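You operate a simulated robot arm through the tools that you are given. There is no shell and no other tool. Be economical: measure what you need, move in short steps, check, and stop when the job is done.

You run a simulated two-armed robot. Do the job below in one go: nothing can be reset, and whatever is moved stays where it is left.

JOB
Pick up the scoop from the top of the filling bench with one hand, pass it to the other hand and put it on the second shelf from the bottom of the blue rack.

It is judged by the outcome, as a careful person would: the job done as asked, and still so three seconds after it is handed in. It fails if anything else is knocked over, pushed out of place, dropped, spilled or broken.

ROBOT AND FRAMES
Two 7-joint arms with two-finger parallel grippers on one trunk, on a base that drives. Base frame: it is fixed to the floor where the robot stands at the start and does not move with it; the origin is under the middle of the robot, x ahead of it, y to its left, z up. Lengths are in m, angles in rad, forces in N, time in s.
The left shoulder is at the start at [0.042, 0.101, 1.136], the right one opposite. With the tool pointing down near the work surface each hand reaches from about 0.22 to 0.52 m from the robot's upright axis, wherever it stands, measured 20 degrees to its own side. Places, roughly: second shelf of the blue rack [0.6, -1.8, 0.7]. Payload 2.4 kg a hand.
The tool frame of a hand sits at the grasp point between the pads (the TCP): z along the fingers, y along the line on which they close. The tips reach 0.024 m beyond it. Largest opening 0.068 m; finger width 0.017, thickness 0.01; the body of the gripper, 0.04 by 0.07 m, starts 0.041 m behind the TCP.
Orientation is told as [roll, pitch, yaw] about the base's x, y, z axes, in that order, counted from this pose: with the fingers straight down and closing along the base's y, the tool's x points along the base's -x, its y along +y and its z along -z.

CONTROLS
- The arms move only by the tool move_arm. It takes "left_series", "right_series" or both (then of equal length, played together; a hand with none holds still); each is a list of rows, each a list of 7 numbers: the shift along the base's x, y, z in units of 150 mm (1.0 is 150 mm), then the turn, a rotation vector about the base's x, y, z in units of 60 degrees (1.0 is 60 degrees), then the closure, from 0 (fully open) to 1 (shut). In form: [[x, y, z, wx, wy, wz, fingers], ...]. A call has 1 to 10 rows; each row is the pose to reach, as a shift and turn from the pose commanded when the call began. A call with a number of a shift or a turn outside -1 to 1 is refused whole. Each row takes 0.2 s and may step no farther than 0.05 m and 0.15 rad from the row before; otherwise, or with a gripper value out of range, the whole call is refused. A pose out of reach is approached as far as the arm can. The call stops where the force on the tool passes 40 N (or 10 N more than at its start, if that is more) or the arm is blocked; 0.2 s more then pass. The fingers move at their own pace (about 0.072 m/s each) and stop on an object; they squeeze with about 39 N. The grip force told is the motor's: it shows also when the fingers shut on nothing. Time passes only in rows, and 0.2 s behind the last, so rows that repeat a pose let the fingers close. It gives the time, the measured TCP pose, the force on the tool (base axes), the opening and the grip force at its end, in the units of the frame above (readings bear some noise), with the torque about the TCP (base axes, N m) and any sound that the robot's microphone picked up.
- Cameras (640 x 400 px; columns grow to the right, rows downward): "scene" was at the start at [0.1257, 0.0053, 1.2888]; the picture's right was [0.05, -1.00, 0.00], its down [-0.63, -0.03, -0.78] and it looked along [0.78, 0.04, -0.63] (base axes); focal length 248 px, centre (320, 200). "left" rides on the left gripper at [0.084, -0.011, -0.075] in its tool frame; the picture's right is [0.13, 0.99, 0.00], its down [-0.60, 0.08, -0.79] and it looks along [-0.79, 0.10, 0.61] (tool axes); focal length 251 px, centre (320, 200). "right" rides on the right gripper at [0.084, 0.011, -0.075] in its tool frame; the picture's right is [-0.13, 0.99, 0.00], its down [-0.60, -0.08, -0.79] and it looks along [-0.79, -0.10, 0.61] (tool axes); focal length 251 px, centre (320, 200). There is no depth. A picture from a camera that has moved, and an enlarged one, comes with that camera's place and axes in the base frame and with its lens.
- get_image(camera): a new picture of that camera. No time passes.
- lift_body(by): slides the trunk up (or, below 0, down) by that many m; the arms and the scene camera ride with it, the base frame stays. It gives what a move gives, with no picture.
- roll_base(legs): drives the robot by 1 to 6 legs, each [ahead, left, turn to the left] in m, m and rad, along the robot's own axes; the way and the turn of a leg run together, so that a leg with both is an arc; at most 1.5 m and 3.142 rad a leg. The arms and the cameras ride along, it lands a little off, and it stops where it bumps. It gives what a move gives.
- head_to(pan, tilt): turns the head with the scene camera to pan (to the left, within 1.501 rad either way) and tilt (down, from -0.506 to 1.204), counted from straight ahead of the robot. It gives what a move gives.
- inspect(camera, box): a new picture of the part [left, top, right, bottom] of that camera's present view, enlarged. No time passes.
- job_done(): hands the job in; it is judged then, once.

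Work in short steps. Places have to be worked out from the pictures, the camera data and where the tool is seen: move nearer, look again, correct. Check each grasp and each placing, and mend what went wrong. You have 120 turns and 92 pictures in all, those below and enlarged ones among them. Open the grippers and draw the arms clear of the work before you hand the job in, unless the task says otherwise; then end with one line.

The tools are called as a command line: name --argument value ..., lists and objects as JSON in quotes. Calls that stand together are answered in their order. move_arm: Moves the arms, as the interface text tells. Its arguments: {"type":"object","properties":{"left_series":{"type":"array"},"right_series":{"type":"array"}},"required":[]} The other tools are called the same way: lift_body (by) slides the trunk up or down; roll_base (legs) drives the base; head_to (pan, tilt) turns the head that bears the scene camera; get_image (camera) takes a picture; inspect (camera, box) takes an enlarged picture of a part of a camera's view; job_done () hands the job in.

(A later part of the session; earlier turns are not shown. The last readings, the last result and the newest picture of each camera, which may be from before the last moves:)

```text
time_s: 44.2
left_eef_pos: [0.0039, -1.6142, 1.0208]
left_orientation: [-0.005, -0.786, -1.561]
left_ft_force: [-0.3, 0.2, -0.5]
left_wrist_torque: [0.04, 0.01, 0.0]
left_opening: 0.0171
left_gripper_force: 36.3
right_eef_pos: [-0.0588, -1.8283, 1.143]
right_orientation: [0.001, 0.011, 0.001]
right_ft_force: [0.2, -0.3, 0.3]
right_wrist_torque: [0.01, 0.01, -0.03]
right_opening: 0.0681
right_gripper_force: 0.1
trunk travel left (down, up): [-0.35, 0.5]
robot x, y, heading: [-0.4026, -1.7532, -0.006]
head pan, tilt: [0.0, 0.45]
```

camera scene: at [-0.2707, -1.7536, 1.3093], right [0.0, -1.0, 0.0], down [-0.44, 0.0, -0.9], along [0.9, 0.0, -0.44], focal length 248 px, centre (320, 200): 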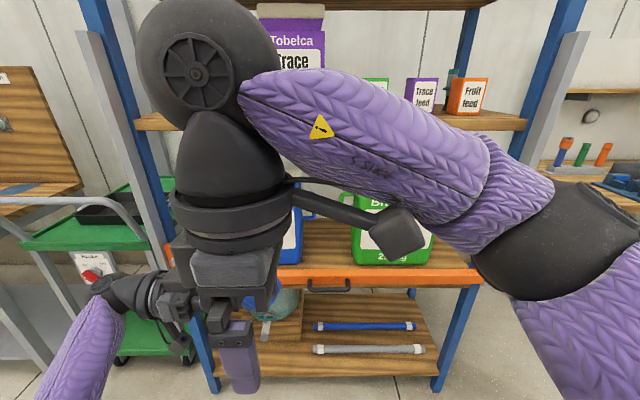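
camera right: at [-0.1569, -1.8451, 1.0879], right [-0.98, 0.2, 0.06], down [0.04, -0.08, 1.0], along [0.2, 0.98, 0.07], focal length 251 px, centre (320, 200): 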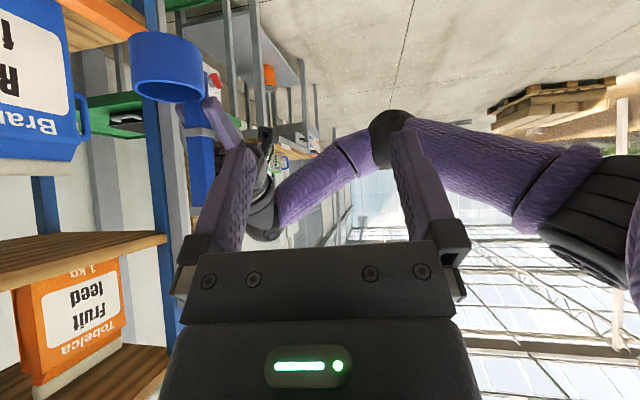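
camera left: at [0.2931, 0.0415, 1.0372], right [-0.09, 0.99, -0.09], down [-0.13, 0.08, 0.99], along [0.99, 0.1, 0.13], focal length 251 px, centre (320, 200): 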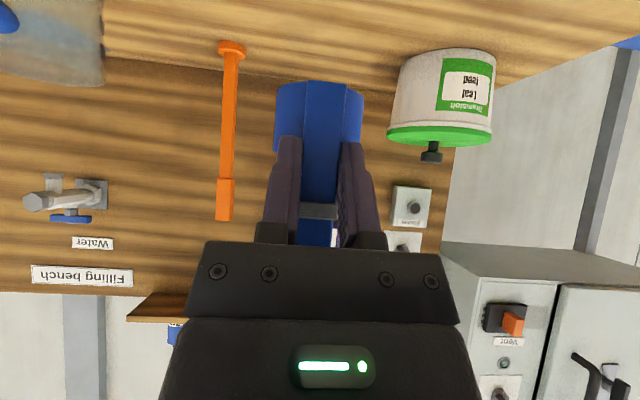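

Now I shift the left hand toward the middle and tilt the right hand 40° to pre-grasp, with its fingers about half open.

move_arm --left_series '[[0, -0.15, 0, 0, 0, 0, 1], [0, -0.35, 0, 0, 0, 0, 1], [0, -0.55, 0, 0, 0, 0, 1], [0, -0.75, 0, 0, 0, 0, 1], [0, -0.9, 0, 0, 0, 0, 1], [0, -1, 0, 0, 0, 0, 1], [0, -1, 0, 0, 0, 0, 1]]' --right_series '[[-0.02, 0.06, 0, 0, -0.12, 0, 0.2], [-0.04, 0.12, 0, 0, -0.24, 0, 0.45], [-0.06, 0.18, 0, 0, -0.36, 0, 0.45], [-0.07, 0.24, 0, 0, -0.48, 0, 0.45], [-0.07, 0.28, 0, 0, -0.6, 0, 0.45], [-0.07, 0.33, 0, 0, -0.68, 0, 0.45], [-0.07, 0.33, 0, 0, -0.68, 0, 0.45]]'

get_image --camera "right"

get_image --camera "scene"

```text
time_s: 45.9
left_eef_pos: [0.0038, -1.7641, 1.0207]
left_orientation: [-0.003, -0.786, -1.56]
left_ft_force: [-0.6, 0.0, -0.7]
left_wrist_torque: [0.01, -0.02, -0.03]
left_opening: 0.0174
left_gripper_force: 35.4
right_eef_pos: [-0.0702, -1.777, 1.1432]
right_orientation: [-0.001, -0.705, 0.002]
right_ft_force: [0.3, 0.3, -0.9]
right_wrist_torque: [-0.02, 0.05, 0.0]
right_opening: 0.0374
right_gripper_force: 0.0
trunk travel left (down, up): [-0.35, 0.5]
robot x, y, heading: [-0.4021, -1.7566, -0.005]
head pan, tilt: [0.0, 0.45]
```

```text
62 pictures are left
camera right: at [-0.1832, -1.768, 1.1459], right [0.1, 0.99, 0.08], down [-0.05, -0.08, 1.0], along [0.99, -0.1, 0.04], focal length 251 px, centre (320, 200)
```

right: 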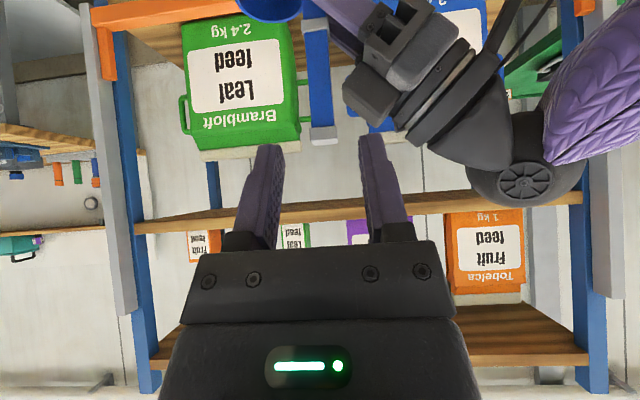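

```text
61 pictures are left
camera scene: at [-0.2706, -1.7537, 1.3093], right [0.0, -1.0, 0.0], down [-0.44, 0.0, -0.9], along [0.9, 0.0, -0.44], focal length 248 px, centre (320, 200)
```

scene: 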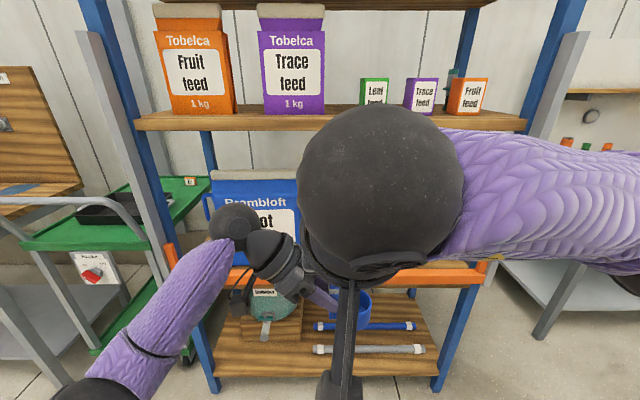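

The alignment in y is good, but a block on the left palm sits close to the handle. I'll enlarge that to judge clearance.

inspect --camera "right" --box '[240, 0, 440, 180]'

inspect --camera "scene" --box '[200, 200, 400, 340]'

```text
2.22 times, centred on (340, 90) of right
camera zoom: at [-0.1832, -1.768, 1.1459], right [0.1, 0.99, 0.08], down [-0.05, -0.08, 1.0], along [0.99, -0.1, 0.04], focal length 559 px, centre (276, 444)
```

zoom: 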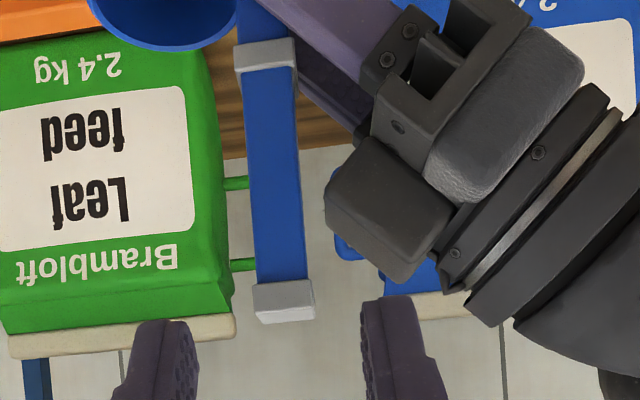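

```text
2.86 times, centred on (300, 270) of scene
camera zoom: at [-0.2706, -1.7537, 1.3093], right [0.0, -1.0, 0.0], down [-0.44, 0.0, -0.9], along [0.9, 0.0, -0.44], focal length 709 px, centre (377, 0)
```

zoom: 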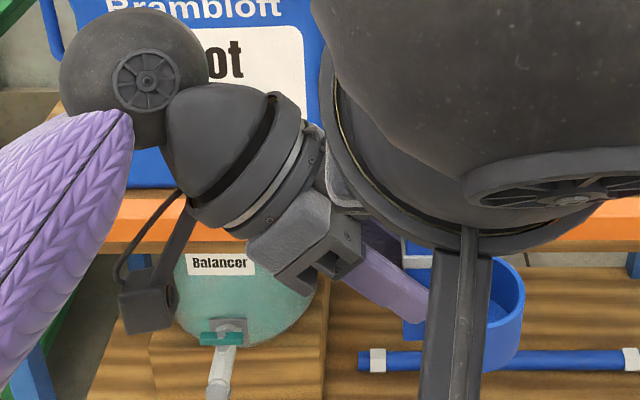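

The left palm's block leaves only about 8 mm beside the handle at mid-height, which is too tight. I'll test whether the left hand can yaw further, to about −123°, so the right can take the handle from the cup side at a reachable yaw of +57°.

move_arm --left_series '[[0, 0.1, 0, 0, 0, -0.1, 1], [0, 0.2, 0, 0, 0, -0.2, 1], [0, 0.3, 0, 0, 0, -0.3, 1], [0, 0.4, 0, 0, 0, -0.4, 1], [0, 0.4, 0, 0, 0, -0.5, 1], [0, 0.4, 0, 0, 0, -0.56, 1], [0, 0.4, 0, 0, 0, -0.56, 1]]' --right_series '[[-0.1, -0.1, 0, 0, 0, 0, 0.2], [-0.1, -0.2, 0, 0, 0, 0, 0], [-0.1, -0.3, 0, 0, 0, 0, 0], [-0.1, -0.4, 0, 0, 0, 0, 0], [-0.1, -0.4, 0, 0, 0, 0, 0], [-0.1, -0.4, 0, 0, 0, 0, 0], [-0.1, -0.4, 0, 0, 0, 0, 0]]'

get_image --camera "scene"

```text
time_s: 47.5
left_eef_pos: [0.0031, -1.704, 1.0204]
left_orientation: [-0.003, -0.785, -2.149]
left_ft_force: [0.8, 0.0, -0.8]
left_wrist_torque: [0.02, -0.05, 0.01]
left_opening: 0.0168
left_gripper_force: 35.9
right_eef_pos: [-0.0858, -1.8375, 1.1417]
right_orientation: [0.0, -0.701, 0.005]
right_ft_force: [0.7, 0.2, 0.8]
right_wrist_torque: [-0.03, 0.0, -0.02]
right_opening: 0.0681
right_gripper_force: 0.1
trunk travel left (down, up): [-0.35, 0.5]
robot x, y, heading: [-0.4049, -1.7562, -0.007]
head pan, tilt: [0.0, 0.45]
```

```text
58 pictures are left
camera scene: at [-0.2706, -1.7538, 1.3093], right [0.0, -1.0, 0.0], down [-0.44, 0.0, -0.9], along [0.9, 0.0, -0.44], focal length 248 px, centre (320, 200)
```

scene: 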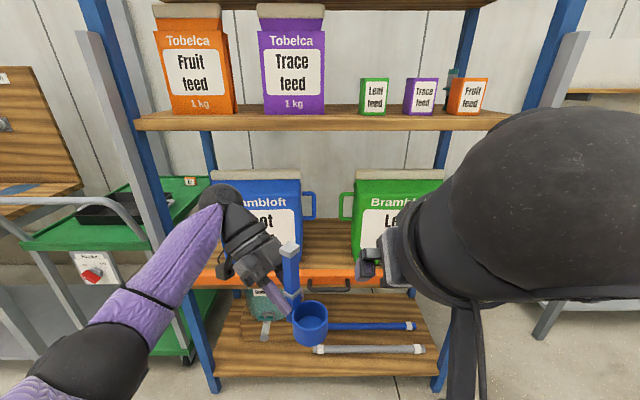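

Left yaw −123° was easy. I try further, to about −150°, so the right hand needs only +30°.

move_arm --left_series '[[0.03, 0, 0, 0, 0, -0.1, 1], [0.06, 0, 0, 0, 0, -0.2, 1], [0.1, 0, 0, 0, 0, -0.3, 1], [0.15, 0, 0, 0, 0, -0.4, 1], [0.2, 0, 0, 0, 0, -0.45, 1], [0.2, 0, 0, 0, 0, -0.45, 1]]'

get_image --camera "scene"

```text
time_s: 48.9
left_eef_pos: [-0.0114, -1.6985, 1.0235]
left_orientation: [0.001, -0.786, -2.621]
left_ft_force: [-0.2, 0.7, -0.4]
left_wrist_torque: [0.02, -0.03, 0.03]
left_opening: 0.0171
left_gripper_force: 35.4
left hand out of reach, approached as far as the arm can: row 3, 4, 5, 6
right_eef_pos: [-0.0851, -1.8357, 1.143]
right_orientation: [-0.004, -0.702, 0.005]
right_ft_force: [0.1, 0.1, -0.3]
right_wrist_torque: [0.02, 0.01, -0.06]
right_opening: 0.0679
right_gripper_force: 0.0
trunk travel left (down, up): [-0.35, 0.5]
robot x, y, heading: [-0.3994, -1.7548, -0.005]
head pan, tilt: [0.0, 0.45]
```

```text
57 pictures are left
camera scene: at [-0.2705, -1.7518, 1.3093], right [0.0, -1.0, 0.0], down [-0.44, 0.0, -0.9], along [0.9, 0.0, -0.44], focal length 248 px, centre (320, 200)
```

scene: 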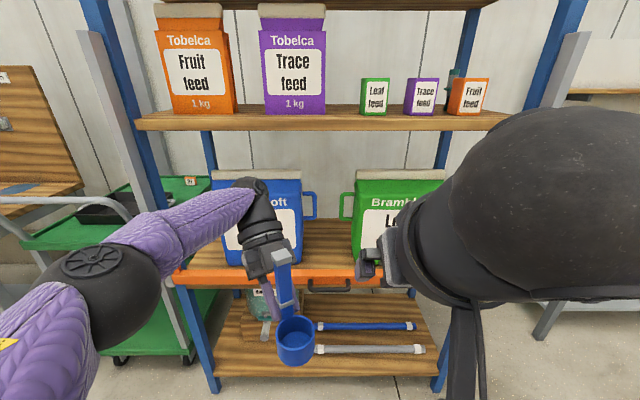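

Left reached −150°, which puts the bar at about (−0.024, −1.706). I yaw the right hand +30° and bring it to a pre-grasp 9 cm back along its approach.

move_arm --right_series '[[0, 0, 0, 0, 0, 0.12, 0], [0, 0, 0, 0, 0, 0.24, 0], [0, 0.15, 0, 0, 0, 0.37, 0], [-0.02, 0.3, -0.02, 0, 0, 0.495, 0], [-0.04, 0.45, -0.04, 0, 0, 0.495, 0], [-0.04, 0.61, -0.06, 0, 0, 0.495, 0], [-0.04, 0.61, -0.06, 0, 0, 0.495, 0]]'

get_image --camera "right"

get_image --camera "scene"

```text
time_s: 50.5
left_eef_pos: [-0.0111, -1.7004, 1.0244]
left_orientation: [-0.003, -0.786, -2.618]
left_ft_force: [-0.1, -0.2, -0.3]
left_wrist_torque: [-0.01, -0.05, 0.01]
left_opening: 0.0175
left_gripper_force: 35.2
right_eef_pos: [-0.0915, -1.7457, 1.1338]
right_orientation: [-0.001, -0.701, 0.521]
right_ft_force: [-0.6, -0.2, -0.4]
right_wrist_torque: [0.03, 0.01, 0.02]
right_opening: 0.0679
right_gripper_force: 0.1
trunk travel left (down, up): [-0.35, 0.5]
robot x, y, heading: [-0.4012, -1.7522, -0.0]
head pan, tilt: [0.0, 0.45]
```

```text
56 pictures are left
camera right: at [-0.1952, -1.7936, 1.1375], right [-0.41, 0.91, 0.08], down [-0.01, -0.09, 1.0], along [0.91, 0.41, 0.04], focal length 251 px, centre (320, 200)
```

right: 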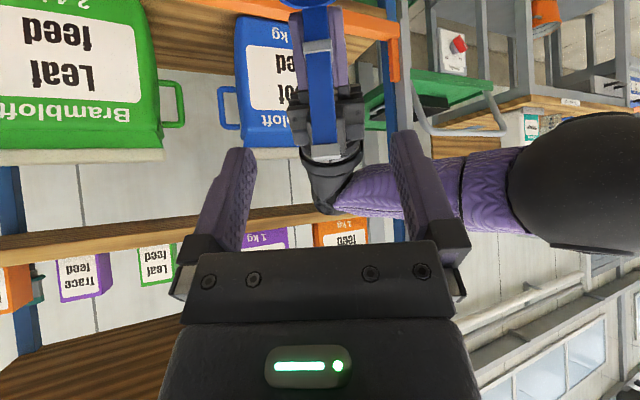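

```text
55 pictures are left
camera scene: at [-0.2706, -1.7537, 1.3093], right [0.0, -1.0, 0.0], down [-0.44, 0.0, -0.9], along [0.9, 0.0, -0.44], focal length 248 px, centre (320, 200)
```

scene: 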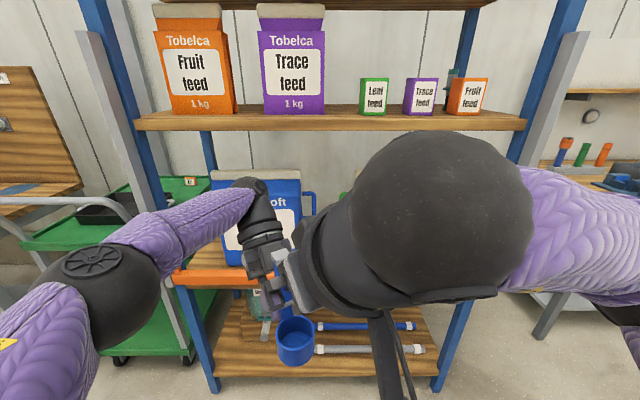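

Well centred. I advance along the approach to the upper handle and look before closing.

move_arm --right_series '[[0.1, 0.056, -0.096, 0, 0, 0, 0], [0.2, 0.112, -0.19, 0, 0, 0, 0], [0.3, 0.168, -0.29, 0, 0, 0, 0], [0.4, 0.225, -0.385, 0, 0, 0, 0], [0.4, 0.225, -0.385, 0, 0, 0, 0]]'

get_image --camera "right"

get_image --camera "left"

```text
time_s: 51.6
left_eef_pos: [-0.0108, -1.6999, 1.0236]
left_orientation: [-0.004, -0.787, -2.618]
left_ft_force: [1.2, -0.7, -1.5]
left_wrist_torque: [-0.01, -0.04, 0.02]
left_opening: 0.0175
left_gripper_force: 36.0
right_eef_pos: [-0.0312, -1.7124, 1.076]
right_orientation: [-0.001, -0.701, 0.522]
right_ft_force: [-0.3, -0.9, -0.4]
right_wrist_torque: [0.0, 0.06, 0.01]
right_opening: 0.0681
right_gripper_force: 0.1
trunk travel left (down, up): [-0.35, 0.5]
robot x, y, heading: [-0.4053, -1.7527, 0.0]
head pan, tilt: [0.0, 0.45]
```

```text
54 pictures are left
camera right: at [-0.1343, -1.7606, 1.08], right [-0.41, 0.91, 0.08], down [-0.01, -0.09, 1.0], along [0.91, 0.41, 0.04], focal length 251 px, centre (320, 200)
```

right: 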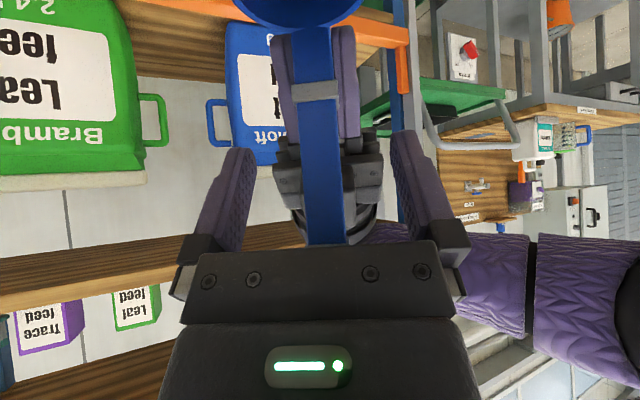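

```text
53 pictures are left
camera left: at [0.0819, -1.6344, 1.017], right [0.57, -0.81, -0.09], down [0.16, 0.0, 0.99], along [-0.8, -0.58, 0.13], focal length 251 px, centre (320, 200)
```

left: 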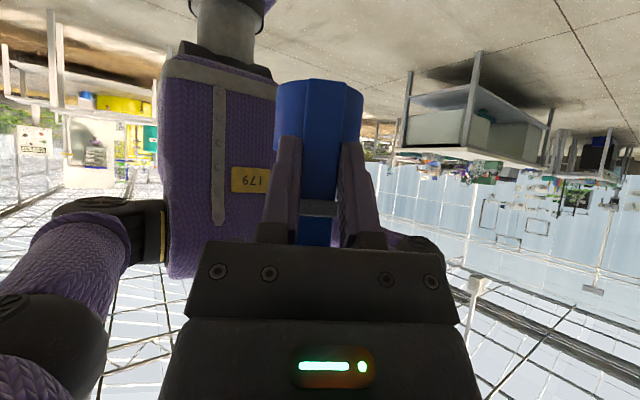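

Handle is centred between the right fingers at the upper part. I close the right hand while the left holds.

move_arm --right_series '[[0, 0, 0, 0, 0, 0, 0.4], [0, 0, 0, 0, 0, 0, 0.7], [0, 0, 0, 0, 0, 0, 1], [0, 0, 0, 0, 0, 0, 1], [0, 0, 0, 0, 0, 0, 1]]'

get_image --camera "right"

```text
time_s: 52.9
left_eef_pos: [-0.0106, -1.7007, 1.0235]
left_orientation: [-0.002, -0.786, -2.619]
left_ft_force: [3.0, -7.0, 0.1]
left_wrist_torque: [0.16, 0.06, 0.06]
left_opening: 0.0175
left_gripper_force: 35.6
right_eef_pos: [-0.0296, -1.7118, 1.0767]
right_orientation: [0.001, -0.701, 0.523]
right_ft_force: [-3.9, 7.3, -0.6]
right_wrist_torque: [0.27, 0.11, 0.14]
right_opening: 0.0175
right_gripper_force: 35.8
trunk travel left (down, up): [-0.35, 0.5]
robot x, y, heading: [-0.3992, -1.757, -0.002]
head pan, tilt: [0.0, 0.45]
```

```text
52 pictures are left
camera right: at [-0.1347, -1.7605, 1.0802], right [-0.41, 0.91, 0.08], down [-0.01, -0.09, 1.0], along [0.91, 0.41, 0.04], focal length 251 px, centre (320, 200)
```

right: 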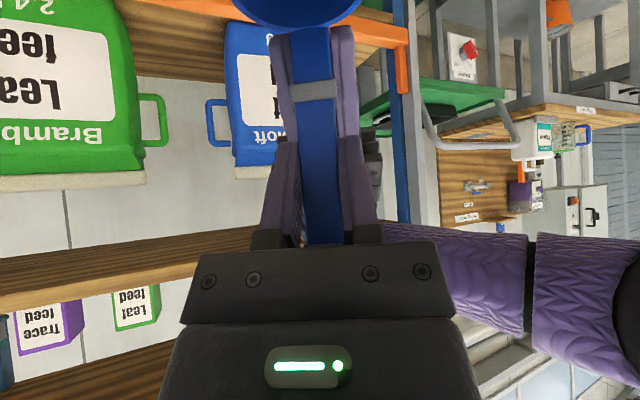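

Right grips at 36 N with 17.5 mm. I open the left hand and draw it back along its own axis.

move_arm --left_series '[[0, 0, 0, 0, 0, 0, 0.6], [0, 0, 0, 0, 0, 0, 0], [0, 0, 0, 0, 0, 0, 0], [0.08, 0.046, 0.09, 0, 0, 0, 0], [0.18, 0.1, 0.2, 0, 0, 0, 0], [0.29, 0.165, 0.33, 0, 0, 0, 0], [0.41, 0.235, 0.47, 0, 0, 0, 0], [0.41, 0.5, 0.5, 0, 0, 0, 0]]'

get_image --camera "right"

get_image --camera "scene"

```text
time_s: 54.6
left_eef_pos: [-0.0161, -1.6377, 1.0769]
left_orientation: [0.001, -0.784, -2.622]
left_ft_force: [0.7, -1.2, -0.6]
left_wrist_torque: [-0.04, 0.0, -0.02]
left_opening: 0.0682
left_gripper_force: 0.1
left hand out of reach, approached as far as the arm can: row 4, 5, 6, 7, 8
right_eef_pos: [-0.0311, -1.7127, 1.0769]
right_orientation: [-0.001, -0.701, 0.522]
right_ft_force: [0.1, -0.3, 0.4]
right_wrist_torque: [0.02, 0.01, 0.01]
right_opening: 0.0172
right_gripper_force: 35.5
trunk travel left (down, up): [-0.35, 0.5]
robot x, y, heading: [-0.4056, -1.7523, -0.004]
head pan, tilt: [0.0, 0.45]
```

```text
51 pictures are left
camera right: at [-0.1347, -1.7604, 1.0803], right [-0.41, 0.91, 0.08], down [-0.01, -0.09, 1.0], along [0.91, 0.41, 0.04], focal length 251 px, centre (320, 200)
```

right: 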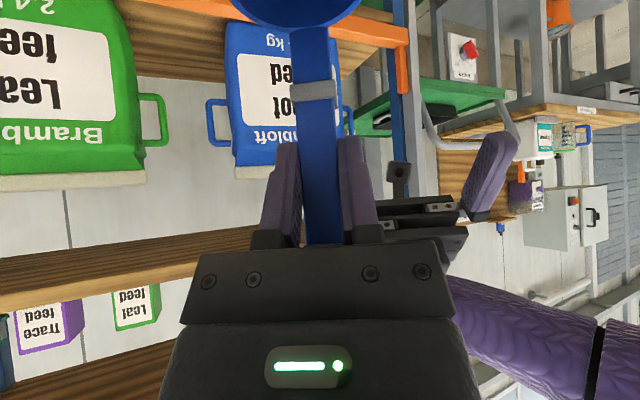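

```text
50 pictures are left
camera scene: at [-0.2708, -1.7535, 1.3093], right [0.0, -1.0, 0.0], down [-0.44, 0.0, -0.9], along [0.9, 0.0, -0.44], focal length 248 px, centre (320, 200)
```

scene: 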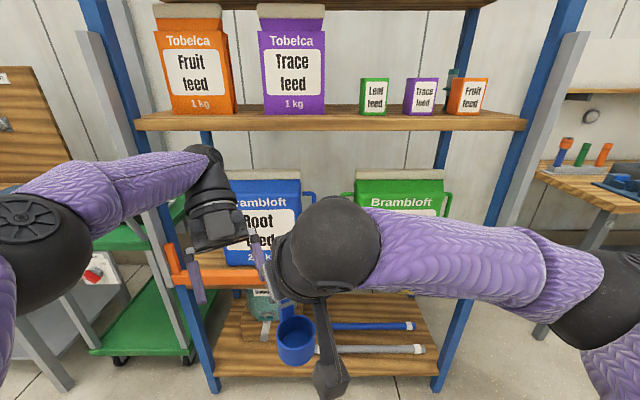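

The scoop is now held by the right hand alone. I move the left hand away to the left, then unwind it.

move_arm --left_series '[[0, 0.2, 0.05, 0, 0, 0, 0], [0, 0.4, 0.1, 0, 0, 0, 0], [0, 0.6, 0.1, 0, 0, 0.12, 0], [0, 0.75, 0.1, 0, 0, 0.24, 0], [0, 0.9, 0.1, 0, 0, 0.36, 0], [0, 0.9, 0.1, 0, 0, 0.48, 0], [0, 0.9, 0.1, 0, 0, 0.6, 0], [0, 0.9, 0.1, 0, 0, 0.72, 0], [0, 0.9, 0.1, 0, 0, 0.84, 0], [0, 0.9, 0.1, 0, 0, 0.96, 0]]'

move_arm --left_series '[[0, 0, 0, 0, 0, 0.12, 0], [0, 0, 0, 0, 0, 0.24, 0], [0, 0, 0, 0, 0, 0.36, 0], [0, 0, 0, 0, 0, 0.48, 0], [0, 0, 0, 0, 0, 0.6, 0], [0, 0, 0, 0, 0, 0.72, 0], [0, 0, 0, 0, 0, 0.84, 0], [0, 0, 0, 0, 0, 0.96, 0]]' --right_series '[[0, 0, 0, 0, 0, -0.08, 1], [0, -0.1, 0, 0, 0, -0.16, 1], [0, -0.2, 0, 0, 0, -0.24, 1], [0, -0.3, 0, 0, 0, -0.32, 1], [0, -0.3, 0, 0, 0, -0.4, 1], [0, -0.3, 0, 0, 0, -0.49, 1], [0, -0.3, 0, 0, 0, -0.49, 1], [0, -0.3, 0, 0, 0, -0.49, 1]]'

get_image --camera "scene"

```text
time_s: 56.9
left_eef_pos: [-0.0155, -1.5018, 1.0922]
left_orientation: [-0.002, -0.786, -1.613]
left_ft_force: [0.2, -0.2, 0.1]
left_wrist_torque: [0.0, -0.02, -0.01]
left_opening: 0.0678
left_gripper_force: 0.0
left hand out of reach, approached as far as the arm can: row 1, 2, 3, 4, 5
right_eef_pos: [-0.0305, -1.7118, 1.0771]
right_orientation: [-0.001, -0.701, 0.52]
right_ft_force: [0.1, -0.7, -0.6]
right_wrist_torque: [0.0, -0.01, -0.02]
right_opening: 0.0171
right_gripper_force: 36.2
trunk travel left (down, up): [-0.35, 0.5]
robot x, y, heading: [-0.4016, -1.7564, -0.002]
head pan, tilt: [0.0, 0.45]
```

```text
time_s: 58.6
left_eef_pos: [-0.0151, -1.5013, 1.0912]
left_orientation: [-0.004, -0.785, -0.607]
left_ft_force: [-1.1, -0.3, 0.6]
left_wrist_torque: [-0.01, -0.01, -0.02]
left_opening: 0.0679
left_gripper_force: 0.1
right_eef_pos: [-0.0309, -1.7571, 1.0776]
right_orientation: [-0.002, -0.702, 0.008]
right_ft_force: [-0.3, -0.3, 0.2]
right_wrist_torque: [0.0, -0.01, 0.0]
right_opening: 0.0172
right_gripper_force: 35.6
trunk travel left (down, up): [-0.35, 0.5]
robot x, y, heading: [-0.402, -1.7522, -0.003]
head pan, tilt: [0.0, 0.45]
```

```text
49 pictures are left
camera scene: at [-0.2708, -1.7537, 1.3093], right [0.0, -1.0, 0.0], down [-0.44, 0.0, -0.9], along [0.9, 0.0, -0.44], focal length 248 px, centre (320, 200)
```

scene: 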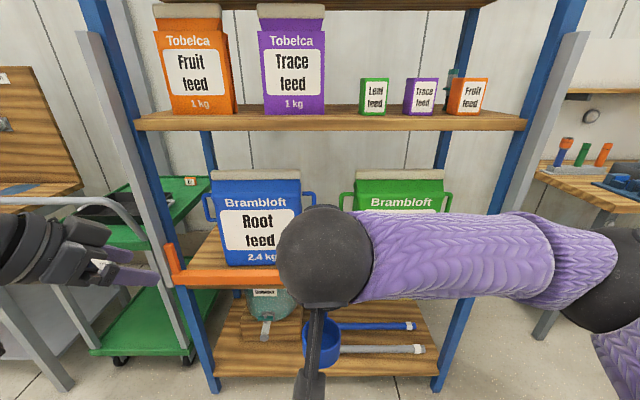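

The right hand holds the scoop upright. I lower the trunk 0.3 m, which also gives a second viewpoint to triangulate the shelf.

lift_body --by -0.3

get_image --camera "scene"

get_image --camera "right"

get_image --camera "left"

```text
time_s: 61.6
left_eef_pos: [-0.0159, -1.5019, 0.7909]
left_orientation: [-0.004, -0.785, -0.607]
left_ft_force: [-0.9, 0.7, -0.3]
left_wrist_torque: [-0.03, -0.01, 0.01]
left_opening: 0.0682
left_gripper_force: 0.0
right_eef_pos: [-0.0311, -1.7573, 0.7769]
right_orientation: [-0.002, -0.699, 0.01]
right_ft_force: [0.2, -0.2, -0.9]
right_wrist_torque: [0.01, 0.01, -0.01]
right_opening: 0.0175
right_gripper_force: 35.8
trunk travel left (down, up): [-0.05, 0.8]
robot x, y, heading: [-0.4019, -1.7551, -0.004]
head pan, tilt: [0.0, 0.45]
```

```text
48 pictures are left
camera scene: at [-0.19, -1.7539, 1.0023], right [0.0, -1.0, 0.0], down [-0.44, 0.0, -0.9], along [0.9, 0.0, -0.44], focal length 248 px, centre (320, 200)
```

scene: 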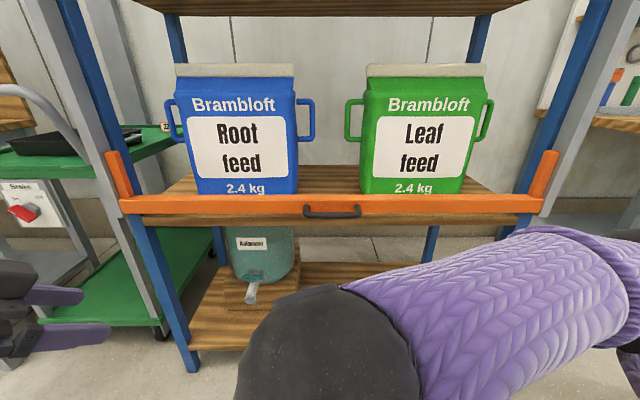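

```text
47 pictures are left
camera right: at [-0.1445, -1.7483, 0.78], right [0.09, 0.99, 0.08], down [-0.05, -0.08, 1.0], along [0.99, -0.1, 0.04], focal length 251 px, centre (320, 200)
```

right: 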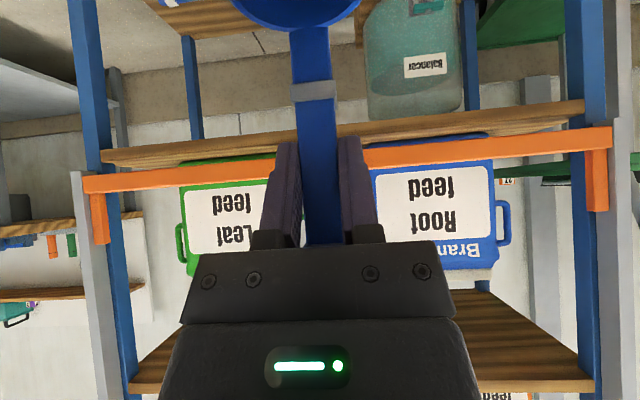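

```text
46 pictures are left
camera left: at [-0.1142, -1.4463, 0.7854], right [0.49, 0.86, -0.09], down [-0.06, 0.14, 0.99], along [0.87, -0.48, 0.13], focal length 251 px, centre (320, 200)
```

left: 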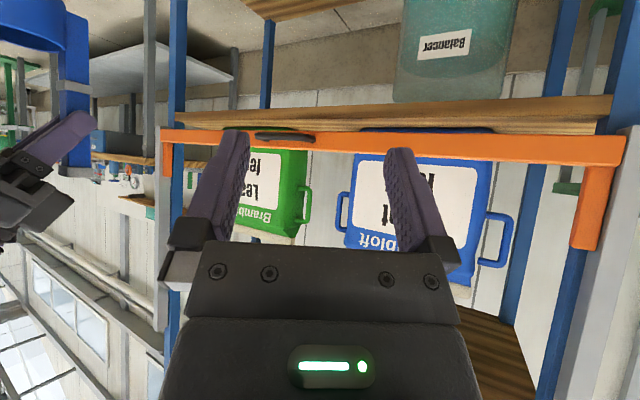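

The shelf top is at z≈0.69, with its front guard rail's top at z≈0.735 and x≈0.387. The bag fronts are at x≈0.46, and the gap between the bags is centred at y≈−1.78. I draw the left hand back and up, then raise the trunk so the scoop clears the rail.

move_arm --left_series '[[-0.15, 0, 0.1, 0, 0, 0.1, 0], [-0.3, 0, 0.2, 0, 0, 0.2, 0], [-0.45, 0, 0.3, 0, 0, 0.3, 0], [-0.6, 0, 0.4, 0, 0, 0.4, 0], [-0.75, 0, 0.5, 0, 0, 0.5, 0], [-0.85, 0, 0.6, 0, 0, 0.58, 0]]'

lift_body --by 0.1

get_image --camera "scene"

get_image --camera "left"

```text
time_s: 63.0
left_eef_pos: [-0.1435, -1.5021, 0.8829]
left_orientation: [-0.003, -0.786, 0.001]
left_ft_force: [0.3, -0.4, -0.3]
left_wrist_torque: [0.0, -0.03, 0.0]
left_opening: 0.0678
left_gripper_force: 0.1
right_eef_pos: [-0.0321, -1.7568, 0.7769]
right_orientation: [-0.003, -0.702, 0.009]
right_ft_force: [0.1, 0.0, 0.1]
right_wrist_torque: [0.02, 0.01, -0.02]
right_opening: 0.0172
right_gripper_force: 35.8
trunk travel left (down, up): [-0.05, 0.8]
robot x, y, heading: [-0.4039, -1.7588, -0.005]
head pan, tilt: [0.0, 0.45]
```

```text
time_s: 64.4
left_eef_pos: [-0.1435, -1.5013, 0.9817]
left_orientation: [0.0, -0.785, 0.0]
left_ft_force: [0.7, 0.3, 0.0]
left_wrist_torque: [-0.01, 0.01, 0.0]
left_opening: 0.0678
left_gripper_force: 0.0
right_eef_pos: [-0.0311, -1.758, 0.8757]
right_orientation: [-0.002, -0.704, 0.01]
right_ft_force: [-0.1, 0.1, -0.4]
right_wrist_torque: [0.02, 0.01, 0.0]
right_opening: 0.017
right_gripper_force: 35.6
trunk travel left (down, up): [-0.15, 0.7]
robot x, y, heading: [-0.4018, -1.7541, -0.0]
head pan, tilt: [0.0, 0.45]
```

```text
45 pictures are left
camera scene: at [-0.2234, -1.7538, 1.1058], right [0.0, -1.0, 0.0], down [-0.44, 0.0, -0.9], along [0.9, 0.0, -0.44], focal length 248 px, centre (320, 200)
```

scene: 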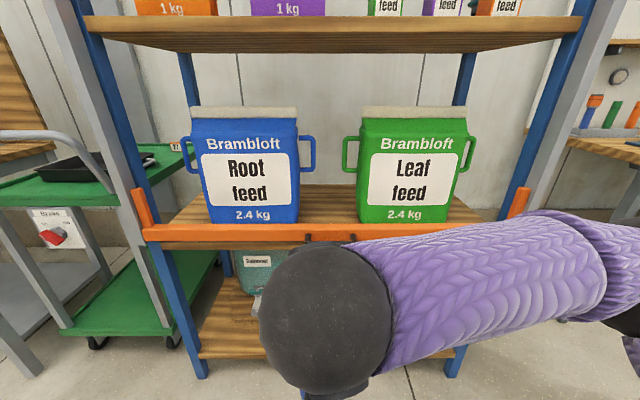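

```text
44 pictures are left
camera left: at [-0.2554, -1.5124, 0.9752], right [-0.09, 0.99, -0.09], down [-0.13, 0.08, 0.99], along [0.99, 0.1, 0.12], focal length 251 px, centre (320, 200)
```

left: 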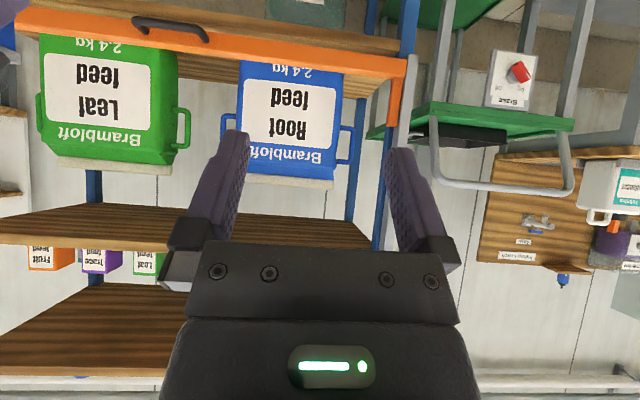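

All clear. I drive forward 0.37 m, which keeps the scoop just short of the rail and above its height.

roll_base --legs '[[0.37, 0, 0]]'

get_image --camera "scene"

get_image --camera "right"

```text
time_s: 66.8
left_eef_pos: [0.228, -1.5043, 0.9816]
left_orientation: [-0.003, -0.787, -0.002]
left_ft_force: [0.7, -0.1, -0.4]
left_wrist_torque: [0.0, 0.01, -0.01]
left_opening: 0.0681
left_gripper_force: 0.1
right_eef_pos: [0.34, -1.7595, 0.8773]
right_orientation: [-0.001, -0.701, 0.007]
right_ft_force: [-0.2, -0.5, 0.0]
right_wrist_torque: [0.01, -0.02, -0.02]
right_opening: 0.0173
right_gripper_force: 36.0
trunk travel left (down, up): [-0.15, 0.7]
robot x, y, heading: [-0.0322, -1.7576, -0.009]
head pan, tilt: [0.0, 0.45]
```

```text
43 pictures are left
camera scene: at [0.1483, -1.756, 1.1059], right [-0.01, -1.0, 0.0], down [-0.44, 0.0, -0.9], along [0.9, -0.01, -0.44], focal length 248 px, centre (320, 200)
```

scene: 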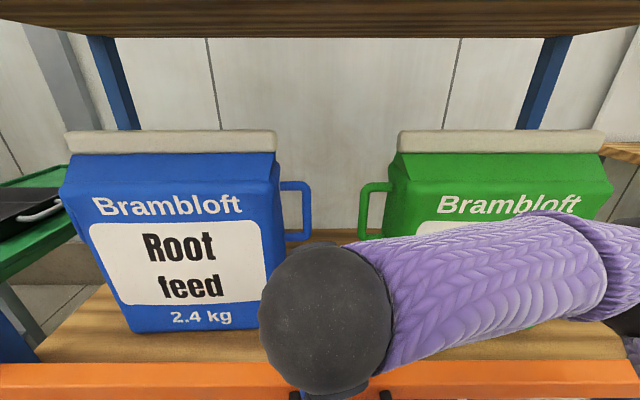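

```text
42 pictures are left
camera right: at [0.2274, -1.7506, 0.8799], right [0.09, 0.99, 0.08], down [-0.05, -0.08, 1.0], along [0.99, -0.1, 0.04], focal length 251 px, centre (320, 200)
```

right: 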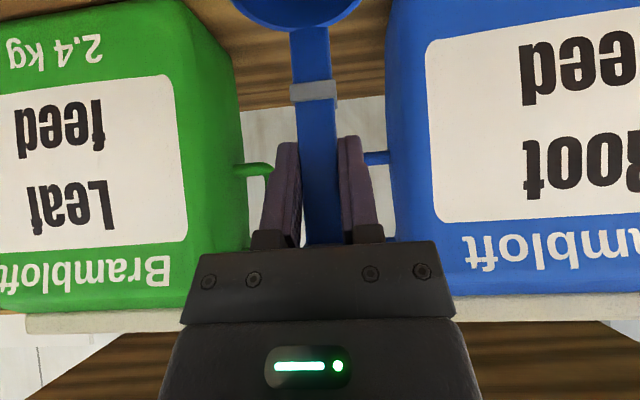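

The gap is centred at y≈−1.78, with bag bodies at −1.84 and −1.71 and the bag fronts at x≈0.453. I extend the arm to x≈0.485 at this height, with the scoop still above the rail.

move_arm --right_series '[[0.1, -0.07, 0, 0, 0, 0, 1], [0.3, -0.137, 0, 0, 0, 0, 1], [0.5, -0.137, 0, 0, 0, 0, 1], [0.7, -0.137, 0, 0, 0, 0, 1], [0.87, -0.137, 0, 0, 0, 0, 1], [0.96, -0.137, 0, 0, 0, 0, 1], [0.96, -0.137, 0, 0, 0, 0, 1]]'

get_image --camera "right"

get_image --camera "scene"

get_image --camera "left"

```text
time_s: 68.3
left_eef_pos: [0.229, -1.5038, 0.9811]
left_orientation: [-0.002, -0.786, -0.003]
left_ft_force: [0.8, 0.3, -0.4]
left_wrist_torque: [0.0, 0.01, 0.03]
left_opening: 0.068
left_gripper_force: 0.0
right_eef_pos: [0.4853, -1.78, 0.8768]
right_orientation: [-0.001, -0.702, 0.007]
right_ft_force: [0.7, 0.7, -0.1]
right_wrist_torque: [-0.03, 0.0, -0.01]
right_opening: 0.0174
right_gripper_force: 35.9
trunk travel left (down, up): [-0.15, 0.7]
robot x, y, heading: [-0.0299, -1.756, -0.007]
head pan, tilt: [0.0, 0.45]
```

```text
41 pictures are left
camera right: at [0.3717, -1.771, 0.88], right [0.09, 0.99, 0.08], down [-0.05, -0.08, 1.0], along [0.99, -0.1, 0.04], focal length 251 px, centre (320, 200)
```

right: 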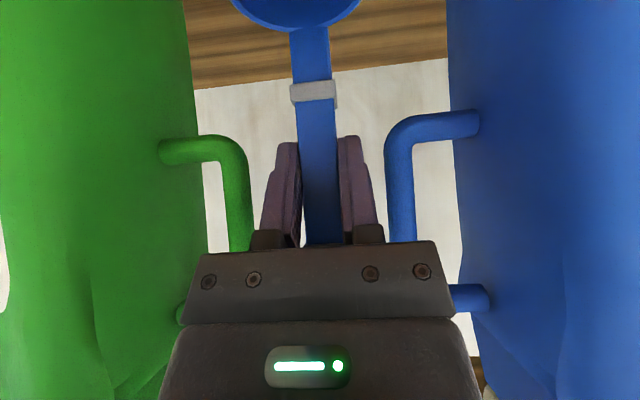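

```text
40 pictures are left
camera scene: at [0.1484, -1.756, 1.1059], right [-0.01, -1.0, 0.0], down [-0.44, 0.0, -0.9], along [0.9, -0.01, -0.44], focal length 248 px, centre (320, 200)
```

scene: 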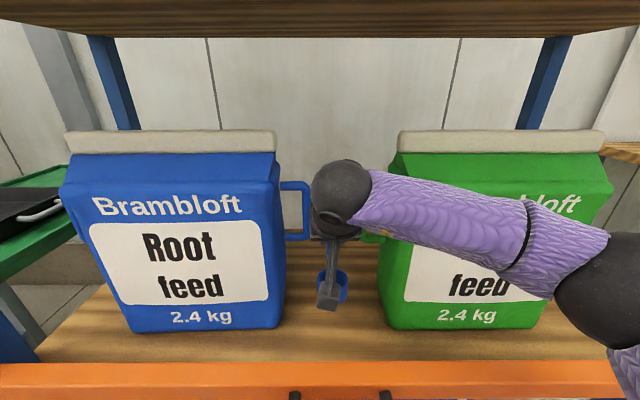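

```text
39 pictures are left
camera left: at [0.1168, -1.5145, 0.9753], right [-0.09, 0.99, -0.09], down [-0.13, 0.08, 0.99], along [0.99, 0.1, 0.12], focal length 251 px, centre (320, 200)
```

left: 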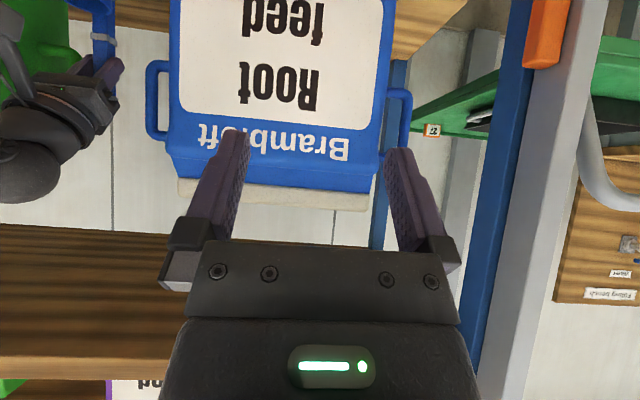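

The hand fits centrally between the bags' handles. I lower to just above the expected touchdown (TCP z≈0.802).

move_arm --right_series '[[0, 0, -0.1, 0, 0, 0, 1], [0, 0, -0.2, 0, 0, 0, 1], [0, 0, -0.3, 0, 0, 0, 1], [0, 0, -0.4, 0, 0, 0, 1], [0, 0, -0.49, 0, 0, 0, 1], [0, 0, -0.49, 0, 0, 0, 1]]'

inspect --camera "scene" --box '[240, 200, 420, 400]'

get_image --camera "scene"

```text
time_s: 69.8
left_eef_pos: [0.2298, -1.5037, 0.9814]
left_orientation: [-0.003, -0.786, -0.005]
left_ft_force: [0.4, 0.3, -0.3]
left_wrist_torque: [0.03, 0.0, 0.0]
left_opening: 0.0681
left_gripper_force: 0.1
right_eef_pos: [0.4848, -1.7798, 0.8039]
right_orientation: [-0.002, -0.702, 0.005]
right_ft_force: [0.3, -0.4, -0.4]
right_wrist_torque: [-0.01, 0.0, -0.03]
right_opening: 0.017
right_gripper_force: 35.6
trunk travel left (down, up): [-0.15, 0.7]
robot x, y, heading: [-0.0281, -1.7558, -0.004]
head pan, tilt: [0.0, 0.45]
```

```text
2.00 times, centred on (330, 300) of scene
camera zoom: at [0.1484, -1.756, 1.1059], right [-0.01, -1.0, 0.0], down [-0.44, 0.0, -0.9], along [0.9, -0.01, -0.44], focal length 496 px, centre (300, 0)
```

zoom: 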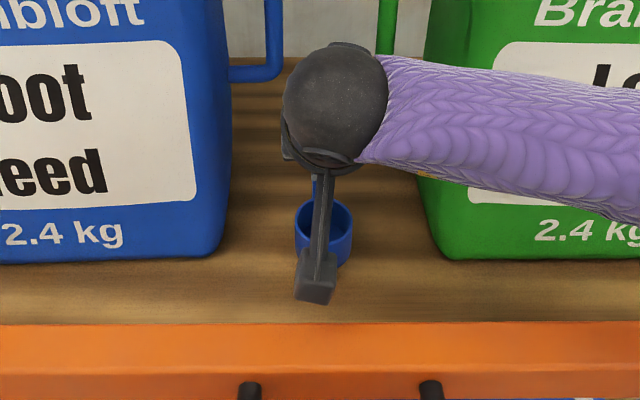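

```text
37 pictures are left
camera scene: at [0.1484, -1.756, 1.1059], right [-0.01, -1.0, 0.0], down [-0.44, 0.0, -0.9], along [0.9, -0.01, -0.44], focal length 248 px, centre (320, 200)
```

scene: 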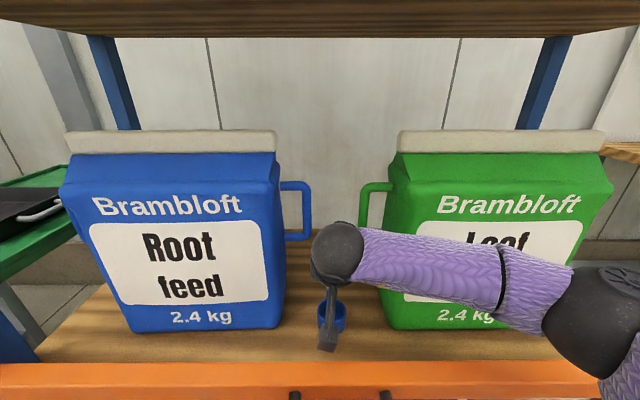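

Clear of the rail and nearly down. I lower in small steps watching the force.

move_arm --right_series '[[0, 0, -0.02, 0, 0, 0, 1], [0, 0, -0.04, 0, 0, 0, 1], [0, 0, -0.04, 0, 0, 0, 1]]'

move_arm --right_series '[[0, 0, -0.013, 0, 0, 0, 1], [0, 0, -0.026, 0, 0, 0, 1], [0, 0, -0.026, 0, 0, 0, 1]]'

```text
time_s: 70.5
left_eef_pos: [0.2284, -1.5039, 0.9808]
left_orientation: [-0.004, -0.785, -0.002]
left_ft_force: [-0.3, -0.4, 0.0]
left_wrist_torque: [0.02, 0.03, 0.0]
left_opening: 0.0681
left_gripper_force: 0.0
right_eef_pos: [0.4843, -1.7805, 0.7977]
right_orientation: [-0.002, -0.701, 0.006]
right_ft_force: [-0.8, 0.9, 0.8]
right_wrist_torque: [0.0, -0.02, 0.0]
right_opening: 0.0173
right_gripper_force: 36.0
trunk travel left (down, up): [-0.15, 0.7]
robot x, y, heading: [-0.0298, -1.7546, -0.002]
head pan, tilt: [0.0, 0.45]
```

```text
time_s: 71.3
left_eef_pos: [0.2281, -1.5045, 0.9818]
left_orientation: [-0.003, -0.786, -0.004]
left_ft_force: [-0.6, -0.2, 0.0]
left_wrist_torque: [-0.03, 0.0, 0.0]
left_opening: 0.0679
left_gripper_force: 0.1
right_eef_pos: [0.4847, -1.7798, 0.7932]
right_orientation: [-0.002, -0.7, 0.009]
right_ft_force: [-0.4, 0.6, 0.0]
right_wrist_torque: [0.02, 0.02, -0.01]
right_opening: 0.0169
right_gripper_force: 36.2
trunk travel left (down, up): [-0.15, 0.7]
robot x, y, heading: [-0.0292, -1.7557, -0.007]
head pan, tilt: [0.0, 0.45]
```

No contact yet at 0.793. I continue in 3–4 mm steps.

move_arm --right_series '[[0, 0, -0.013, 0, 0, 0, 1], [0, 0, -0.026, 0, 0, 0, 1], [0, 0, -0.026, 0, 0, 0, 1]]'

inspect --camera "scene" --box '[280, 270, 380, 370]'

inspect --camera "left" --box '[0, 0, 200, 140]'

```text
time_s: 72.2
left_eef_pos: [0.2286, -1.504, 0.9825]
left_orientation: [-0.004, -0.786, -0.005]
left_ft_force: [0.2, 0.4, 0.1]
left_wrist_torque: [0.03, -0.02, -0.01]
left_opening: 0.068
left_gripper_force: 0.1
right_eef_pos: [0.4848, -1.7807, 0.7891]
right_orientation: [-0.001, -0.701, 0.006]
right_ft_force: [0.1, 0.4, 0.0]
right_wrist_torque: [0.0, -0.01, -0.02]
right_opening: 0.0173
right_gripper_force: 35.4
trunk travel left (down, up): [-0.15, 0.7]
robot x, y, heading: [-0.0331, -1.755, -0.006]
head pan, tilt: [0.0, 0.45]
```

```text
4.00 times, centred on (330, 320) of scene
camera zoom: at [0.1484, -1.756, 1.1059], right [-0.01, -1.0, 0.0], down [-0.44, 0.0, -0.9], along [0.9, -0.01, -0.44], focal length 993 px, centre (280, -280)
```

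zoom: 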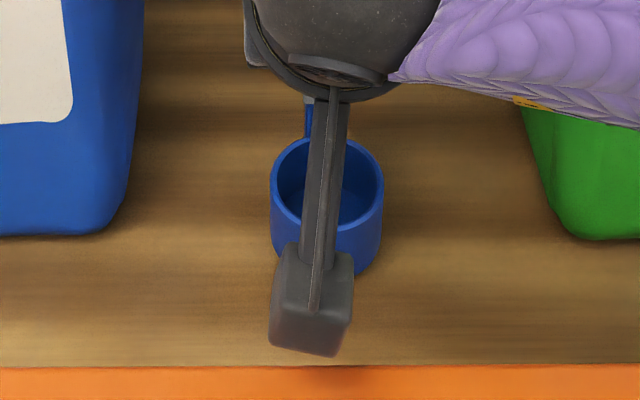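

```text
2.86 times, centred on (100, 70) of left
camera zoom: at [0.1168, -1.5145, 0.9753], right [-0.09, 0.99, -0.09], down [-0.13, 0.08, 0.99], along [0.99, 0.1, 0.13], focal length 718 px, centre (949, 571)
```

zoom: 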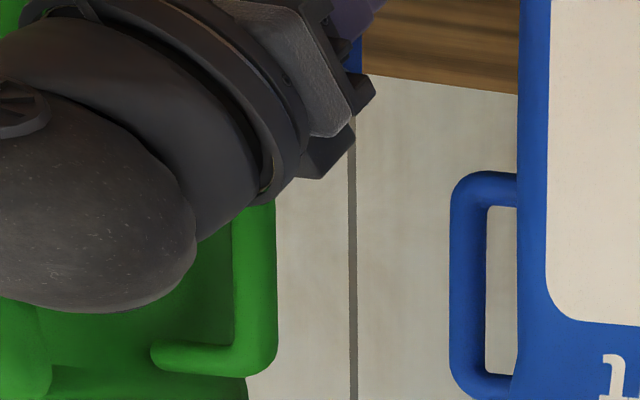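

The camera box still clears the rail. I continue down in small steps.

move_arm --right_series '[[0, 0, -0.013, 0, 0, 0, 1], [0, 0, -0.026, 0, 0, 0, 1], [0, 0, -0.026, 0, 0, 0, 1]]'

move_arm --right_series '[[0, 0, -0.013, 0, 0, 0, 1], [0, 0, -0.026, 0, 0, 0, 1], [0, 0, -0.026, 0, 0, 0, 1]]'

```text
time_s: 73.0
left_eef_pos: [0.2291, -1.5037, 0.9811]
left_orientation: [-0.005, -0.786, -0.005]
left_ft_force: [0.2, -0.3, 0.0]
left_wrist_torque: [0.03, 0.01, 0.01]
left_opening: 0.0682
left_gripper_force: 0.0
right_eef_pos: [0.4848, -1.7803, 0.7866]
right_orientation: [-0.002, -0.702, 0.007]
right_ft_force: [-0.3, -0.1, 0.3]
right_wrist_torque: [-0.02, -0.02, 0.01]
right_opening: 0.0173
right_gripper_force: 35.8
trunk travel left (down, up): [-0.15, 0.7]
robot x, y, heading: [-0.0335, -1.7555, -0.004]
head pan, tilt: [0.0, 0.45]
```

```text
time_s: 73.8
left_eef_pos: [0.2279, -1.5052, 0.9823]
left_orientation: [-0.003, -0.788, -0.004]
left_ft_force: [0.5, 0.2, -0.2]
left_wrist_torque: [0.0, 0.01, 0.0]
left_opening: 0.0679
left_gripper_force: 0.0
right_eef_pos: [0.4841, -1.7802, 0.7835]
right_orientation: [0.001, -0.707, 0.007]
right_ft_force: [1.7, -0.5, 19.1]
right_wrist_torque: [-0.05, 0.64, -0.03]
right_opening: 0.0169
right_gripper_force: 35.3
trunk travel left (down, up): [-0.15, 0.7]
robot x, y, heading: [-0.0263, -1.7566, -0.009]
head pan, tilt: [0.0, 0.45]
```

Touchdown: 19 N up, with a torque that fits contact under the cup. I relieve 2 mm and release.

move_arm --right_series '[[0, 0, 0.013, 0, 0, 0, 1], [0, 0, 0.013, 0, 0, 0, 1]]'

move_arm --right_series '[[0, 0, 0, 0, 0, 0, 0.7], [0, 0, 0, 0, 0, 0, 0.5], [0, 0, 0, 0, 0, 0, 0.3], [0, 0, 0, 0, 0, 0, 0.1], [0, 0, 0, 0, 0, 0, 0.1]]'

get_image --camera "right"

```text
time_s: 74.3
left_eef_pos: [0.2282, -1.5041, 0.9826]
left_orientation: [-0.003, -0.786, -0.003]
left_ft_force: [-0.7, -0.5, -0.4]
left_wrist_torque: [0.01, 0.0, 0.0]
left_opening: 0.0678
left_gripper_force: 0.1
right_eef_pos: [0.4857, -1.7809, 0.7845]
right_orientation: [-0.001, -0.702, 0.007]
right_ft_force: [4.0, 0.4, 10.2]
right_wrist_torque: [0.01, 0.07, -0.01]
right_opening: 0.0171
right_gripper_force: 35.4
trunk travel left (down, up): [-0.15, 0.7]
robot x, y, heading: [-0.0309, -1.7581, -0.008]
head pan, tilt: [0.0, 0.45]
```

```text
time_s: 75.5
left_eef_pos: [0.2277, -1.5036, 0.9821]
left_orientation: [-0.001, -0.785, -0.004]
left_ft_force: [-0.3, -0.7, 0.7]
left_wrist_torque: [-0.04, -0.01, 0.0]
left_opening: 0.068
left_gripper_force: 0.0
right_eef_pos: [0.4854, -1.7797, 0.7835]
right_orientation: [-0.003, -0.704, 0.006]
right_ft_force: [0.8, -0.4, 0.2]
right_wrist_torque: [0.02, 0.0, -0.02]
right_opening: 0.0612
right_gripper_force: 0.0
trunk travel left (down, up): [-0.15, 0.7]
robot x, y, heading: [-0.031, -1.7584, -0.001]
head pan, tilt: [0.0, 0.45]
```

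```text
34 pictures are left
camera right: at [0.3715, -1.7712, 0.787], right [0.09, 0.99, 0.08], down [-0.05, -0.08, 1.0], along [0.99, -0.1, 0.04], focal length 251 px, centre (320, 200)
```

right: 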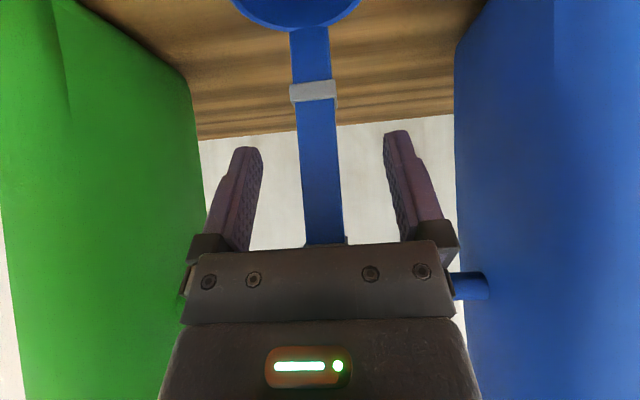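

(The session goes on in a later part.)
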